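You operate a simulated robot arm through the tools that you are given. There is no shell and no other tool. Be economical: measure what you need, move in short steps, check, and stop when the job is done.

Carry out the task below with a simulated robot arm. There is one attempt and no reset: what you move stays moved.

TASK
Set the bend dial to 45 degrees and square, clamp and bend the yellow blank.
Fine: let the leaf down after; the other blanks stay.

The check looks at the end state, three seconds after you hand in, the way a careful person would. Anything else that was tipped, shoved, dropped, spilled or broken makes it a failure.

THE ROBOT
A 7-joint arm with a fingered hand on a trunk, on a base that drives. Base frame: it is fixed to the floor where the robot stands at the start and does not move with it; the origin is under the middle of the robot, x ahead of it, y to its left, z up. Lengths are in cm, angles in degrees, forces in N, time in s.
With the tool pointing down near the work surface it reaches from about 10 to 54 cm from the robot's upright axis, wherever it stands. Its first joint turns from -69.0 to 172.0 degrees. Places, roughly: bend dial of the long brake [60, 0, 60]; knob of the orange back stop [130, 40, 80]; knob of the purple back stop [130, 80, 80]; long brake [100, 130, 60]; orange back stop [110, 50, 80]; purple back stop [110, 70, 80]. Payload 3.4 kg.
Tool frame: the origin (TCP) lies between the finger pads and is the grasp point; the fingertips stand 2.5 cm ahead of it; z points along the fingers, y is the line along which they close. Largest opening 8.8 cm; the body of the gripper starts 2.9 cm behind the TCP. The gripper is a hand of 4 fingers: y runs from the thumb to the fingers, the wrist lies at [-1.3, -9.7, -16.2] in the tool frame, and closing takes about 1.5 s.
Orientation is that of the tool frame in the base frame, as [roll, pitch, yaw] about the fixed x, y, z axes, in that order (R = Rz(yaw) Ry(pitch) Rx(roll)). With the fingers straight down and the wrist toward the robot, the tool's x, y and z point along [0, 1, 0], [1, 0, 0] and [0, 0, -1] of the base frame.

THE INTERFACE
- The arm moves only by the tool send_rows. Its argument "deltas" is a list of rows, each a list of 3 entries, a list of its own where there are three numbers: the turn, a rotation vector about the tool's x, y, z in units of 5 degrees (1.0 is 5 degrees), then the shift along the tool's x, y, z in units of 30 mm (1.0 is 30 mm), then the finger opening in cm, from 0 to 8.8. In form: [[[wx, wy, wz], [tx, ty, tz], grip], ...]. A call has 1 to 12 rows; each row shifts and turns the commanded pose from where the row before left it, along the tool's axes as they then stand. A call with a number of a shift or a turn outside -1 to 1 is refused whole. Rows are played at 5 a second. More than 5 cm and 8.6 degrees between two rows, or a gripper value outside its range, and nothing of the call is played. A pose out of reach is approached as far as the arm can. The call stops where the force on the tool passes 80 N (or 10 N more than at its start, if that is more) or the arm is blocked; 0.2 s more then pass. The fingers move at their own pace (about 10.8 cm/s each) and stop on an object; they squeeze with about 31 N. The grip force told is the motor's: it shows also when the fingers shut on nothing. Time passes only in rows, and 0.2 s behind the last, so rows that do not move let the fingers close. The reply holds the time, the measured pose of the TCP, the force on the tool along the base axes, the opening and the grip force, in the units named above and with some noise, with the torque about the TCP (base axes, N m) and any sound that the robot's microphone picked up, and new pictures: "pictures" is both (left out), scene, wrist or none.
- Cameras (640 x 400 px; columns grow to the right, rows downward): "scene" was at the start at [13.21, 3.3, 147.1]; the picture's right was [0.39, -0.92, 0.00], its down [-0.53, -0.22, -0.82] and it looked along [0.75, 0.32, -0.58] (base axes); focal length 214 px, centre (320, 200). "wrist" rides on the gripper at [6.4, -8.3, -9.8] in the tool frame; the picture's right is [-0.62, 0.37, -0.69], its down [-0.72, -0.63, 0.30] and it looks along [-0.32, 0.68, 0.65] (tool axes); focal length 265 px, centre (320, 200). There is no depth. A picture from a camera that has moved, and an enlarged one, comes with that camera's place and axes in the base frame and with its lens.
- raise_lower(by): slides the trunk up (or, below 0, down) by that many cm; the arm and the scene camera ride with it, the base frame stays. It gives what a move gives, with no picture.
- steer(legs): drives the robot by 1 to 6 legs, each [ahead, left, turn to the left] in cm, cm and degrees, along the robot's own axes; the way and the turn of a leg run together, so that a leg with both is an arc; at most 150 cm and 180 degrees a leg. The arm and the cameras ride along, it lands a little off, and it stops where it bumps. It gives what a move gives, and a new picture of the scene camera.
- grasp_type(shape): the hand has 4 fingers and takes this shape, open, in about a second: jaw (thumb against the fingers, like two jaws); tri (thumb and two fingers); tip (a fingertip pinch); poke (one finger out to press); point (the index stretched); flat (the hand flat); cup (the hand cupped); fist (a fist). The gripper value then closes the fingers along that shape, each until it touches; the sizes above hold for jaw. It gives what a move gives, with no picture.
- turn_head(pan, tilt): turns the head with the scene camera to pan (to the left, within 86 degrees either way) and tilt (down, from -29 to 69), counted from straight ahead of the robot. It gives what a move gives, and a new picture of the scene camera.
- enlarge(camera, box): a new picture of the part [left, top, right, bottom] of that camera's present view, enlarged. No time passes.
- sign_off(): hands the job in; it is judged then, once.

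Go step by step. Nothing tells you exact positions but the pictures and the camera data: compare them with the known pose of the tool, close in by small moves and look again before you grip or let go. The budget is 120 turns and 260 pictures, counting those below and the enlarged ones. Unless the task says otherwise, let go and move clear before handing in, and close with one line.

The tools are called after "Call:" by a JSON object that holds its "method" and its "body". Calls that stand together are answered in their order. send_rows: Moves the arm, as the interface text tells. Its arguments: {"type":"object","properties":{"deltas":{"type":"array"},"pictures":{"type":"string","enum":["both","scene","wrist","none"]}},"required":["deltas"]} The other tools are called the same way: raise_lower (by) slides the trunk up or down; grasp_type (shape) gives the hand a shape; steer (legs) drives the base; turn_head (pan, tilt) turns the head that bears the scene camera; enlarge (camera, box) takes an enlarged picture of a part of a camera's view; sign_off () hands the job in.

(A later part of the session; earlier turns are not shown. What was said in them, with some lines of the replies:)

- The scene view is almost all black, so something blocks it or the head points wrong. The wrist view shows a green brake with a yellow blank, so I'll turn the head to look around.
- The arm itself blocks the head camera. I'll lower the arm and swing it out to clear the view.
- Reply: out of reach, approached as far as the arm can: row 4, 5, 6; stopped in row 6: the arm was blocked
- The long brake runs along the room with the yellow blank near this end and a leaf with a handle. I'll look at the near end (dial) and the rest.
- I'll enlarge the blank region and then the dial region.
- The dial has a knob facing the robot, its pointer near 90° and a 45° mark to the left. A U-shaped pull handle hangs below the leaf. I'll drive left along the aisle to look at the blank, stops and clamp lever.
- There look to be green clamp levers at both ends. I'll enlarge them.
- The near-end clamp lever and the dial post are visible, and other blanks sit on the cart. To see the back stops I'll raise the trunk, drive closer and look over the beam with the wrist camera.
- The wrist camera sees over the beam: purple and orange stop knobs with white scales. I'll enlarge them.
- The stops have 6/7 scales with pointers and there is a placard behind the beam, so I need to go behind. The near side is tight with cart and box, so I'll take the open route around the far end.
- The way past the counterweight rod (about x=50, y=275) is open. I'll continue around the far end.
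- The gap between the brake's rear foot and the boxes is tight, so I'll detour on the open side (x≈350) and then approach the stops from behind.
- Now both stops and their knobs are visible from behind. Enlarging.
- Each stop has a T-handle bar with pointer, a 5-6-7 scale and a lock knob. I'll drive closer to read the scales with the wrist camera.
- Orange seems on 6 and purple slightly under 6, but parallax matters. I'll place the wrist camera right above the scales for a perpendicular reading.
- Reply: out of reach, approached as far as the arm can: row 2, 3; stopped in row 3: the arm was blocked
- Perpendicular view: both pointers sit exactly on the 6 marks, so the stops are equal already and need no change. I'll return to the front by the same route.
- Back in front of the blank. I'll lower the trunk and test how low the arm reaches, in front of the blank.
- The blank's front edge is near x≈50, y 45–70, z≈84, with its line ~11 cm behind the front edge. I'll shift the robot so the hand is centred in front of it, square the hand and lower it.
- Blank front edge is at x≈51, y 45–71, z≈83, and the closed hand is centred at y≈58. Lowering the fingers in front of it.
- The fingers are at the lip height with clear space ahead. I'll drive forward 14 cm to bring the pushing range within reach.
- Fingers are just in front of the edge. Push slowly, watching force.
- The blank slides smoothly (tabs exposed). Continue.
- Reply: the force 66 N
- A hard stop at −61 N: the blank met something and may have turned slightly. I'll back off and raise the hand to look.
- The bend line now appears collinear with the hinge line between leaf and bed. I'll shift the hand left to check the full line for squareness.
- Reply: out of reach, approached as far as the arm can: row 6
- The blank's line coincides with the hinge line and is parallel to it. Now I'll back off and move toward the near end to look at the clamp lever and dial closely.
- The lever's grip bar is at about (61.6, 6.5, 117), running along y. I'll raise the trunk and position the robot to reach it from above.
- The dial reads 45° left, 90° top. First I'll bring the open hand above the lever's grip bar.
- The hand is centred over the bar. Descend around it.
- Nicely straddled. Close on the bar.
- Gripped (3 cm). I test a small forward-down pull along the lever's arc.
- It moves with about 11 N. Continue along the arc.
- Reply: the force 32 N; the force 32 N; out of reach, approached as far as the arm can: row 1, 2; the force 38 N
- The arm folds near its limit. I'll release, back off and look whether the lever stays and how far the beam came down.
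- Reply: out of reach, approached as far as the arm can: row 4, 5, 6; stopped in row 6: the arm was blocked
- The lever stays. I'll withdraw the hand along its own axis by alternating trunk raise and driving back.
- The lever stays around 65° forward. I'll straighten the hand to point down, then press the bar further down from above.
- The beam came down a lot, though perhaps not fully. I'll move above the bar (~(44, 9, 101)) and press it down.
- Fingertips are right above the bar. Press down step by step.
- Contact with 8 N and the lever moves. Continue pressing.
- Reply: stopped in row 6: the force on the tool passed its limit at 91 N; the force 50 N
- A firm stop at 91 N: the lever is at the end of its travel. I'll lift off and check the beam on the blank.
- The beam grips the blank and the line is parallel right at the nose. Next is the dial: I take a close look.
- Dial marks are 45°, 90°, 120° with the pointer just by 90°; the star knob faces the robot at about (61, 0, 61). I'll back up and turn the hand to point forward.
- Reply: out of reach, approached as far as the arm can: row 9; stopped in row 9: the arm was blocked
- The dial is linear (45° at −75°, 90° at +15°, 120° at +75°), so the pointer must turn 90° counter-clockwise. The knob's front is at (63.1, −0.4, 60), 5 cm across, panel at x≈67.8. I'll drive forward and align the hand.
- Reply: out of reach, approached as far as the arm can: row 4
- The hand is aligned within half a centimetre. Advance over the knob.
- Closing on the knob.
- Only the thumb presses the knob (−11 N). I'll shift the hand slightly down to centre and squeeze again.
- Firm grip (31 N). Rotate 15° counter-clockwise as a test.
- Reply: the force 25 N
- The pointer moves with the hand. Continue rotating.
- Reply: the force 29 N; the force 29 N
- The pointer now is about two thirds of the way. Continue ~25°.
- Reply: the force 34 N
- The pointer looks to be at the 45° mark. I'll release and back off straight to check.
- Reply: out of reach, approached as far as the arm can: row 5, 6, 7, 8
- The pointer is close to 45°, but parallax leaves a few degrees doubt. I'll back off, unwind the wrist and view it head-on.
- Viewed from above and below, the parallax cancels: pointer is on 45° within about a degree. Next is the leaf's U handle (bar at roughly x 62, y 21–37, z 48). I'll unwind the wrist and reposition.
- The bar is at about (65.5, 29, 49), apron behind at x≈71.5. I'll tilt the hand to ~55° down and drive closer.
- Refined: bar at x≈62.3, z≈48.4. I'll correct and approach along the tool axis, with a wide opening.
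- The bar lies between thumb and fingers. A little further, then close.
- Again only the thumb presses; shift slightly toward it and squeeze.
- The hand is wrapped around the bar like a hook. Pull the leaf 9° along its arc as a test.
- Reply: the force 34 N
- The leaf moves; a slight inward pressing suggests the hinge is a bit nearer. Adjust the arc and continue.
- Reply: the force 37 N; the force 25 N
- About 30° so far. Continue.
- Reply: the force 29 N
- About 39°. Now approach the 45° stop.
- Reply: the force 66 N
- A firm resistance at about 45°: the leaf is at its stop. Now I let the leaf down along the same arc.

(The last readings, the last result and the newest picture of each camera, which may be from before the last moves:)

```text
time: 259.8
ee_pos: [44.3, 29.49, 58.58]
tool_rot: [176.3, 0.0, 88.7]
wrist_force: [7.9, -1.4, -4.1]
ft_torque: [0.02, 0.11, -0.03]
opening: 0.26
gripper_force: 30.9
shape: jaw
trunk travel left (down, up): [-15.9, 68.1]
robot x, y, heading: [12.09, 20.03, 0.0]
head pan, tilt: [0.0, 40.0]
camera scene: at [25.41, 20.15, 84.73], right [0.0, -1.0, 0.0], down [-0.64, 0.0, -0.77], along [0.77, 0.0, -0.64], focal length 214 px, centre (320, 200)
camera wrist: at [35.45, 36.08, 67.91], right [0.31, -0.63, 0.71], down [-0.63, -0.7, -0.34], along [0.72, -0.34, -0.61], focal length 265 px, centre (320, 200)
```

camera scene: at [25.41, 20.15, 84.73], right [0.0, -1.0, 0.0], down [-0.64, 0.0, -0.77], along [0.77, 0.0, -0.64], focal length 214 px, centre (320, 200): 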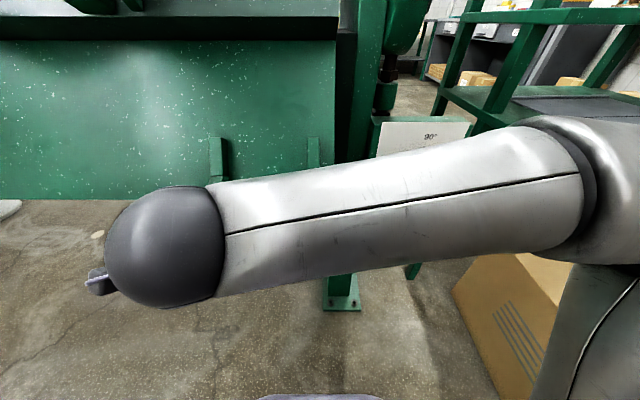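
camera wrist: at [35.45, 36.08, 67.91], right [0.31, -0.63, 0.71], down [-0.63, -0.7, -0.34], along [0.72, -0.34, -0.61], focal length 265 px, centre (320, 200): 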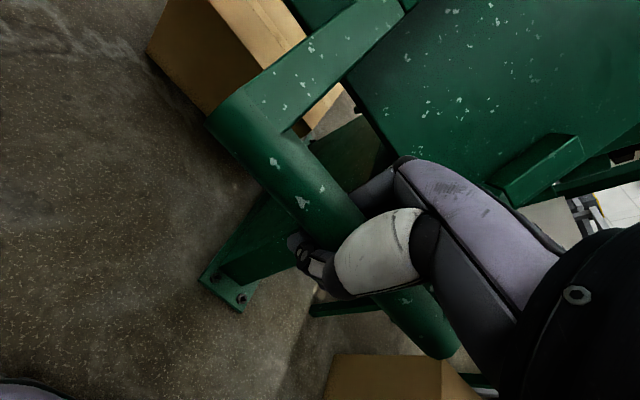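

The leaf comes down with the hand. Continue.

Call:
{"method": "send_rows", "body": {"deltas": [[[-0.6, 0, 0], [0, 0.38, 0.5], 0], [[-0.6, 0, 0], [0, 0.38, 0.5], 0], [[-0.6, 0, 0], [0, 0.38, 0.5], 0], [[-0.6, 0, 0], [0, 0.38, 0.5], 0], [[-0.6, 0, 0], [0, 0.38, 0.5], 0]], "pictures": "none"}}

Call:
{"method": "send_rows", "body": {"deltas": [[[-0.6, 0, 0], [0, 0.36, 0.51], 0], [[-0.6, 0, 0], [0, 0.36, 0.51], 0], [[-0.6, 0, 0], [0, 0.36, 0.51], 0]]}}

```text
time: 261.0
ee_pos: [51.03, 29.28, 52.13]
tool_rot: [161.4, 0.1, 88.7]
wrist_force: [6.2, 0.8, -2.1]
ft_torque: [-0.05, 0.16, 0.0]
opening: 0.12
gripper_force: 31.1
shape: jaw
trunk travel left (down, up): [-15.9, 68.1]
robot x, y, heading: [11.59, 20.31, 0.3]
head pan, tilt: [0.0, 40.0]
```

```text
time: 261.8
ee_pos: [55.77, 29.09, 49.33]
tool_rot: [152.1, -0.2, 88.7]
wrist_force: [11.4, 3.6, 9.7]
ft_torque: [-0.11, 0.63, -0.1]
opening: 0.15
gripper_force: 31.5
shape: jaw
trunk travel left (down, up): [-15.9, 68.1]
robot x, y, heading: [11.88, 20.44, 0.3]
head pan, tilt: [0.0, 40.0]
camera scene: at [25.33, 20.16, 84.77], right [0.0, -1.0, 0.0], down [-0.64, 0.0, -0.77], along [0.77, 0.0, -0.64], focal length 214 px, centre (320, 200)
camera wrist: at [43.96, 35.78, 54.09], right [-0.01, -0.62, 0.78], down [-0.43, -0.7, -0.57], along [0.9, -0.34, -0.26], focal length 265 px, centre (320, 200)
```

scene: 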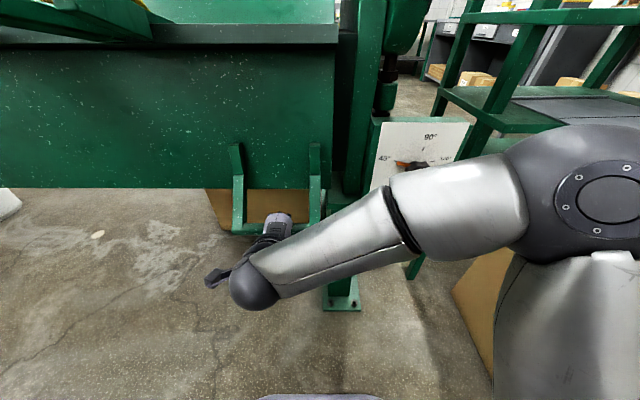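
wrist: 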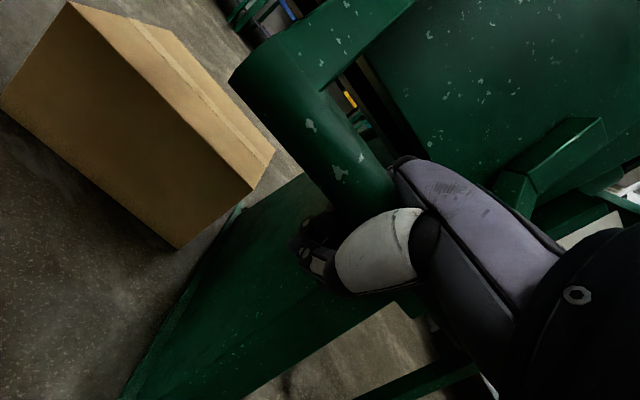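

Call:
{"method": "send_rows", "body": {"deltas": [[[-0.5, 0, 0], [0, 0.5, 0.33], 0], [[-0.5, 0, 0], [0, 0.5, 0.33], 0], [[-0.5, 0, 0], [0, 0.5, 0.33], 0]]}}

```text
time: 262.6
ee_pos: [61.15, 29.01, 48.84]
tool_rot: [144.8, 0.0, 88.8]
wrist_force: [3.7, 0.4, -6.5]
ft_torque: [0.0, -0.12, -0.02]
opening: 0.13
gripper_force: 30.7
shape: jaw
trunk travel left (down, up): [-15.9, 68.1]
robot x, y, heading: [11.55, 19.89, -0.2]
head pan, tilt: [0.0, 40.0]
camera scene: at [25.33, 20.15, 84.75], right [0.0, -1.0, 0.0], down [-0.64, 0.0, -0.77], along [0.77, 0.0, -0.64], focal length 214 px, centre (320, 200)
camera wrist: at [48.85, 35.73, 52.08], right [-0.11, -0.62, 0.78], down [-0.36, -0.71, -0.61], along [0.93, -0.35, -0.14], focal length 265 px, centre (320, 200)
```

scene: 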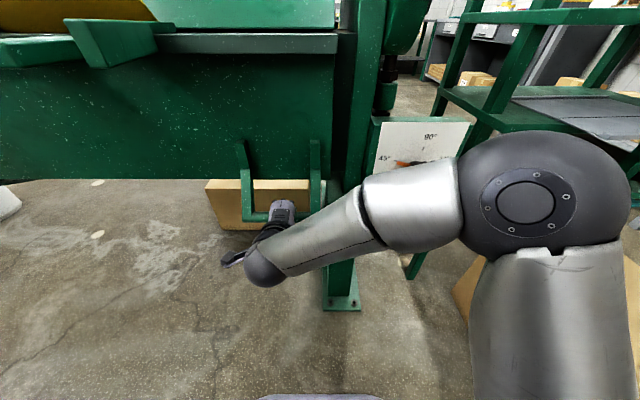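
wrist: 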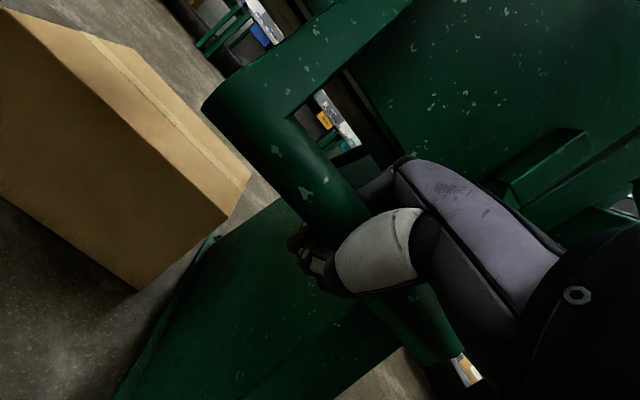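

The leaf is back at its rest and the blank shows a bent-up flange. Release and withdraw along the tool axis.

Call:
{"method": "send_rows", "body": {"deltas": [[[0, 0, 0], [0, 0, 0], 5], [[0, 0, 0], [0, 0, 0], 7.5], [[0, 0, 0], [0, 0, 0], 7.5], [[0, 0, 0], [0, 0, -0.6], 7.5], [[0, 0, 0], [0, 0, -0.8], 7.5], [[0, 0, 0], [0, 0, -0.8], 7.5], [[0, 0, 0], [0, 0, -0.8], 7.5], [[0, 0, 0], [0, 0, -0.8], 7.5]]}}

```text
time: 264.4
ee_pos: [54.55, 29.12, 57.98]
tool_rot: [144.9, 0.0, 88.8]
wrist_force: [-0.3, -0.3, 0.4]
ft_torque: [-0.02, -0.01, 0.02]
opening: 7.47
gripper_force: 0.1
shape: jaw
trunk travel left (down, up): [-15.9, 68.1]
robot x, y, heading: [11.74, 20.09, -0.0]
head pan, tilt: [0.0, 40.0]
camera scene: at [25.26, 20.14, 84.76], right [0.0, -1.0, 0.0], down [-0.64, 0.0, -0.77], along [0.77, 0.0, -0.64], focal length 214 px, centre (320, 200)
camera wrist: at [42.09, 35.81, 61.29], right [-0.11, -0.62, 0.78], down [-0.35, -0.71, -0.61], along [0.93, -0.34, -0.14], focal length 265 px, centre (320, 200)
```

scene: 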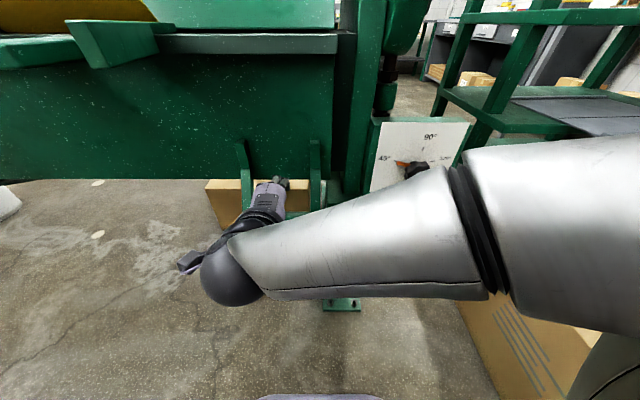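
wrist: 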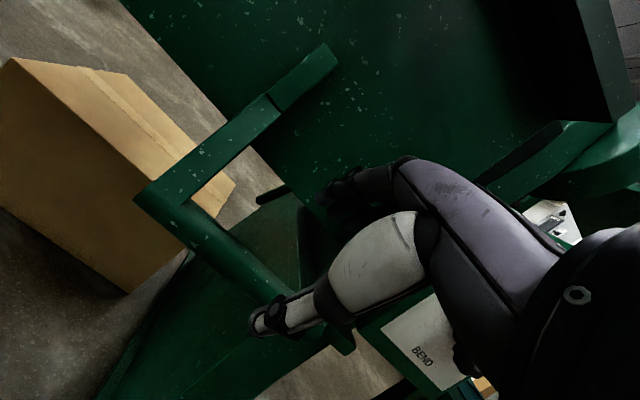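

Clear. I'll back away and raise the trunk to inspect the bend, the leaf and the dial.

Call:
{"method": "steer", "body": {"legs": [[-17, 0, 0], [0, 20, 0]]}}

Call:
{"method": "enlarge", "body": {"camera": "scene", "box": [300, 80, 480, 200]}}

Call:
{"method": "raise_lower", "body": {"by": 35}}

Call:
{"method": "turn_head", "body": {"pan": 10, "tilt": 35}}

```text
time: 267.1
ee_pos: [37.48, 49.48, 58.13]
tool_rot: [144.8, -0.1, 88.9]
wrist_force: [0.0, -0.3, 0.3]
ft_torque: [-0.01, -0.02, -0.02]
opening: 7.48
gripper_force: 0.1
shape: jaw
trunk travel left (down, up): [-15.9, 68.1]
robot x, y, heading: [-5.67, 40.39, 0.3]
head pan, tilt: [0.0, 40.0]
camera scene: at [8.18, 40.37, 84.77], right [0.0, -1.0, 0.0], down [-0.64, 0.0, -0.77], along [0.77, 0.0, -0.64], focal length 214 px, centre (320, 200)
```

scene: 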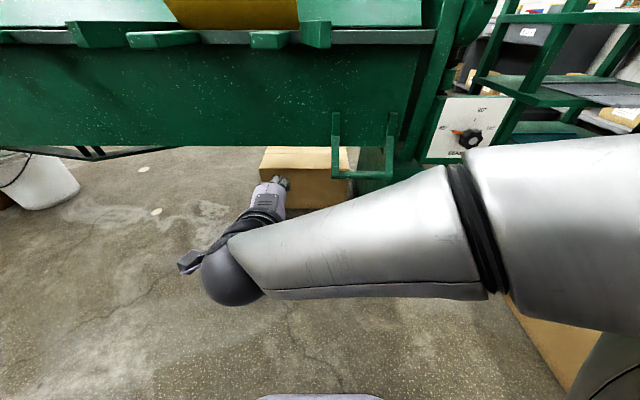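

```text
3.33 times, centred on (390, 140) of scene
camera zoom: at [8.18, 40.37, 84.77], right [0.0, -1.0, 0.0], down [-0.64, 0.0, -0.77], along [0.77, 0.0, -0.64], focal length 715 px, centre (87, 400)
```

zoom: 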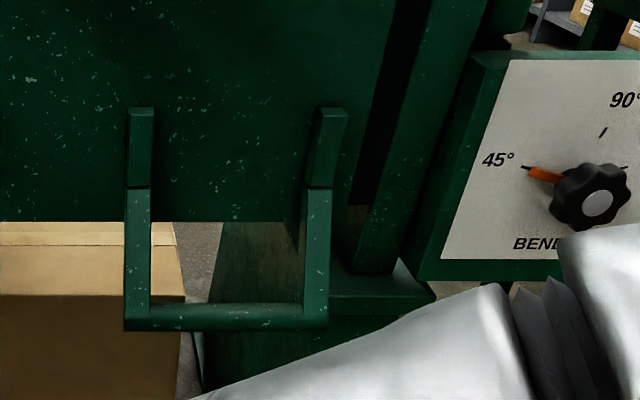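

```text
time: 270.5
ee_pos: [37.48, 49.26, 93.05]
tool_rot: [144.8, -0.1, 88.9]
wrist_force: [-0.4, 0.6, 0.0]
ft_torque: [-0.02, 0.0, -0.01]
opening: 7.5
gripper_force: 0.1
shape: jaw
trunk travel left (down, up): [-50.9, 33.1]
robot x, y, heading: [-5.6, 40.01, 0.2]
head pan, tilt: [0.0, 40.0]
```

```text
time: 271.2
ee_pos: [37.41, 49.5, 93.13]
tool_rot: [144.9, -0.1, 88.9]
wrist_force: [0.3, -0.7, 0.1]
ft_torque: [0.01, -0.02, -0.01]
opening: 7.47
gripper_force: 0.0
shape: jaw
trunk travel left (down, up): [-50.9, 33.1]
robot x, y, heading: [-5.32, 40.41, 0.1]
head pan, tilt: [10.0, 35.0]
camera scene: at [8.34, 41.89, 120.52], right [0.17, -0.98, 0.0], down [-0.56, -0.1, -0.82], along [0.81, 0.14, -0.57], focal length 214 px, centre (320, 200)
```

scene: 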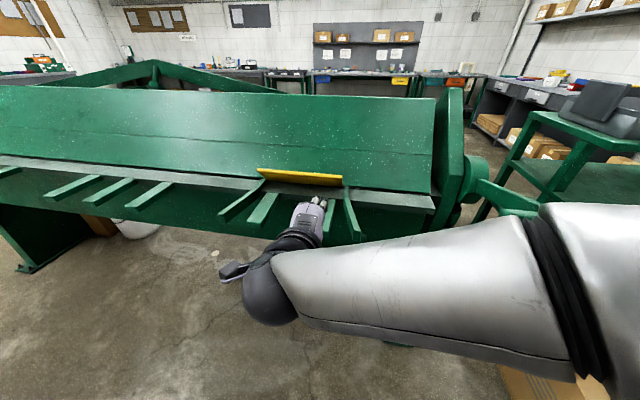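

Call:
{"method": "enlarge", "body": {"camera": "scene", "box": [200, 130, 400, 255]}}

Call:
{"method": "turn_head", "body": {"pan": 70, "tilt": 25}}

```text
3.20 times, centred on (300, 192) of scene
camera zoom: at [8.34, 41.89, 120.52], right [0.17, -0.98, 0.0], down [-0.56, -0.1, -0.82], along [0.81, 0.14, -0.57], focal length 686 px, centre (384, 224)
```

zoom: 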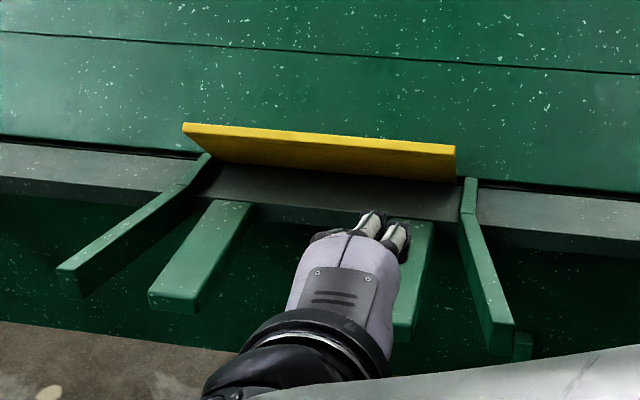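

```text
time: 272.6
ee_pos: [37.33, 49.28, 93.0]
tool_rot: [144.9, -0.1, 88.9]
wrist_force: [0.5, 0.2, 0.0]
ft_torque: [0.01, 0.01, 0.01]
opening: 7.48
gripper_force: 0.1
shape: jaw
trunk travel left (down, up): [-50.9, 33.1]
robot x, y, heading: [-5.65, 40.33, 0.2]
head pan, tilt: [70.0, 25.0]
camera scene: at [2.82, 49.02, 122.1], right [0.94, -0.34, 0.0], down [-0.14, -0.4, -0.91], along [0.31, 0.85, -0.42], focal length 214 px, centre (320, 200)
```

scene: 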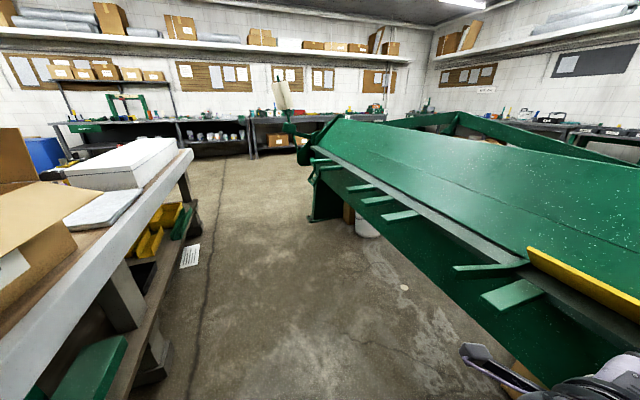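

The dial pointer is on 45°, within about a degree judging by eye. The yellow blank is bent up along its line, parallel to the brake. The leaf is down at rest, the clamp is still closed, and the hand is clear. The other blanks are untouched.

Call:
{"method": "sign_off", "body": {}}

```text
The job is handed in.
```

I set the dial to 45°, squared and clamped the yellow blank, and bent it along its line until the leaf met its stop. I then let the leaf down; the clamp is still closed. The other blanks were not moved. I read the dial by eye to within about a degree and did not measure the bend angle itself.
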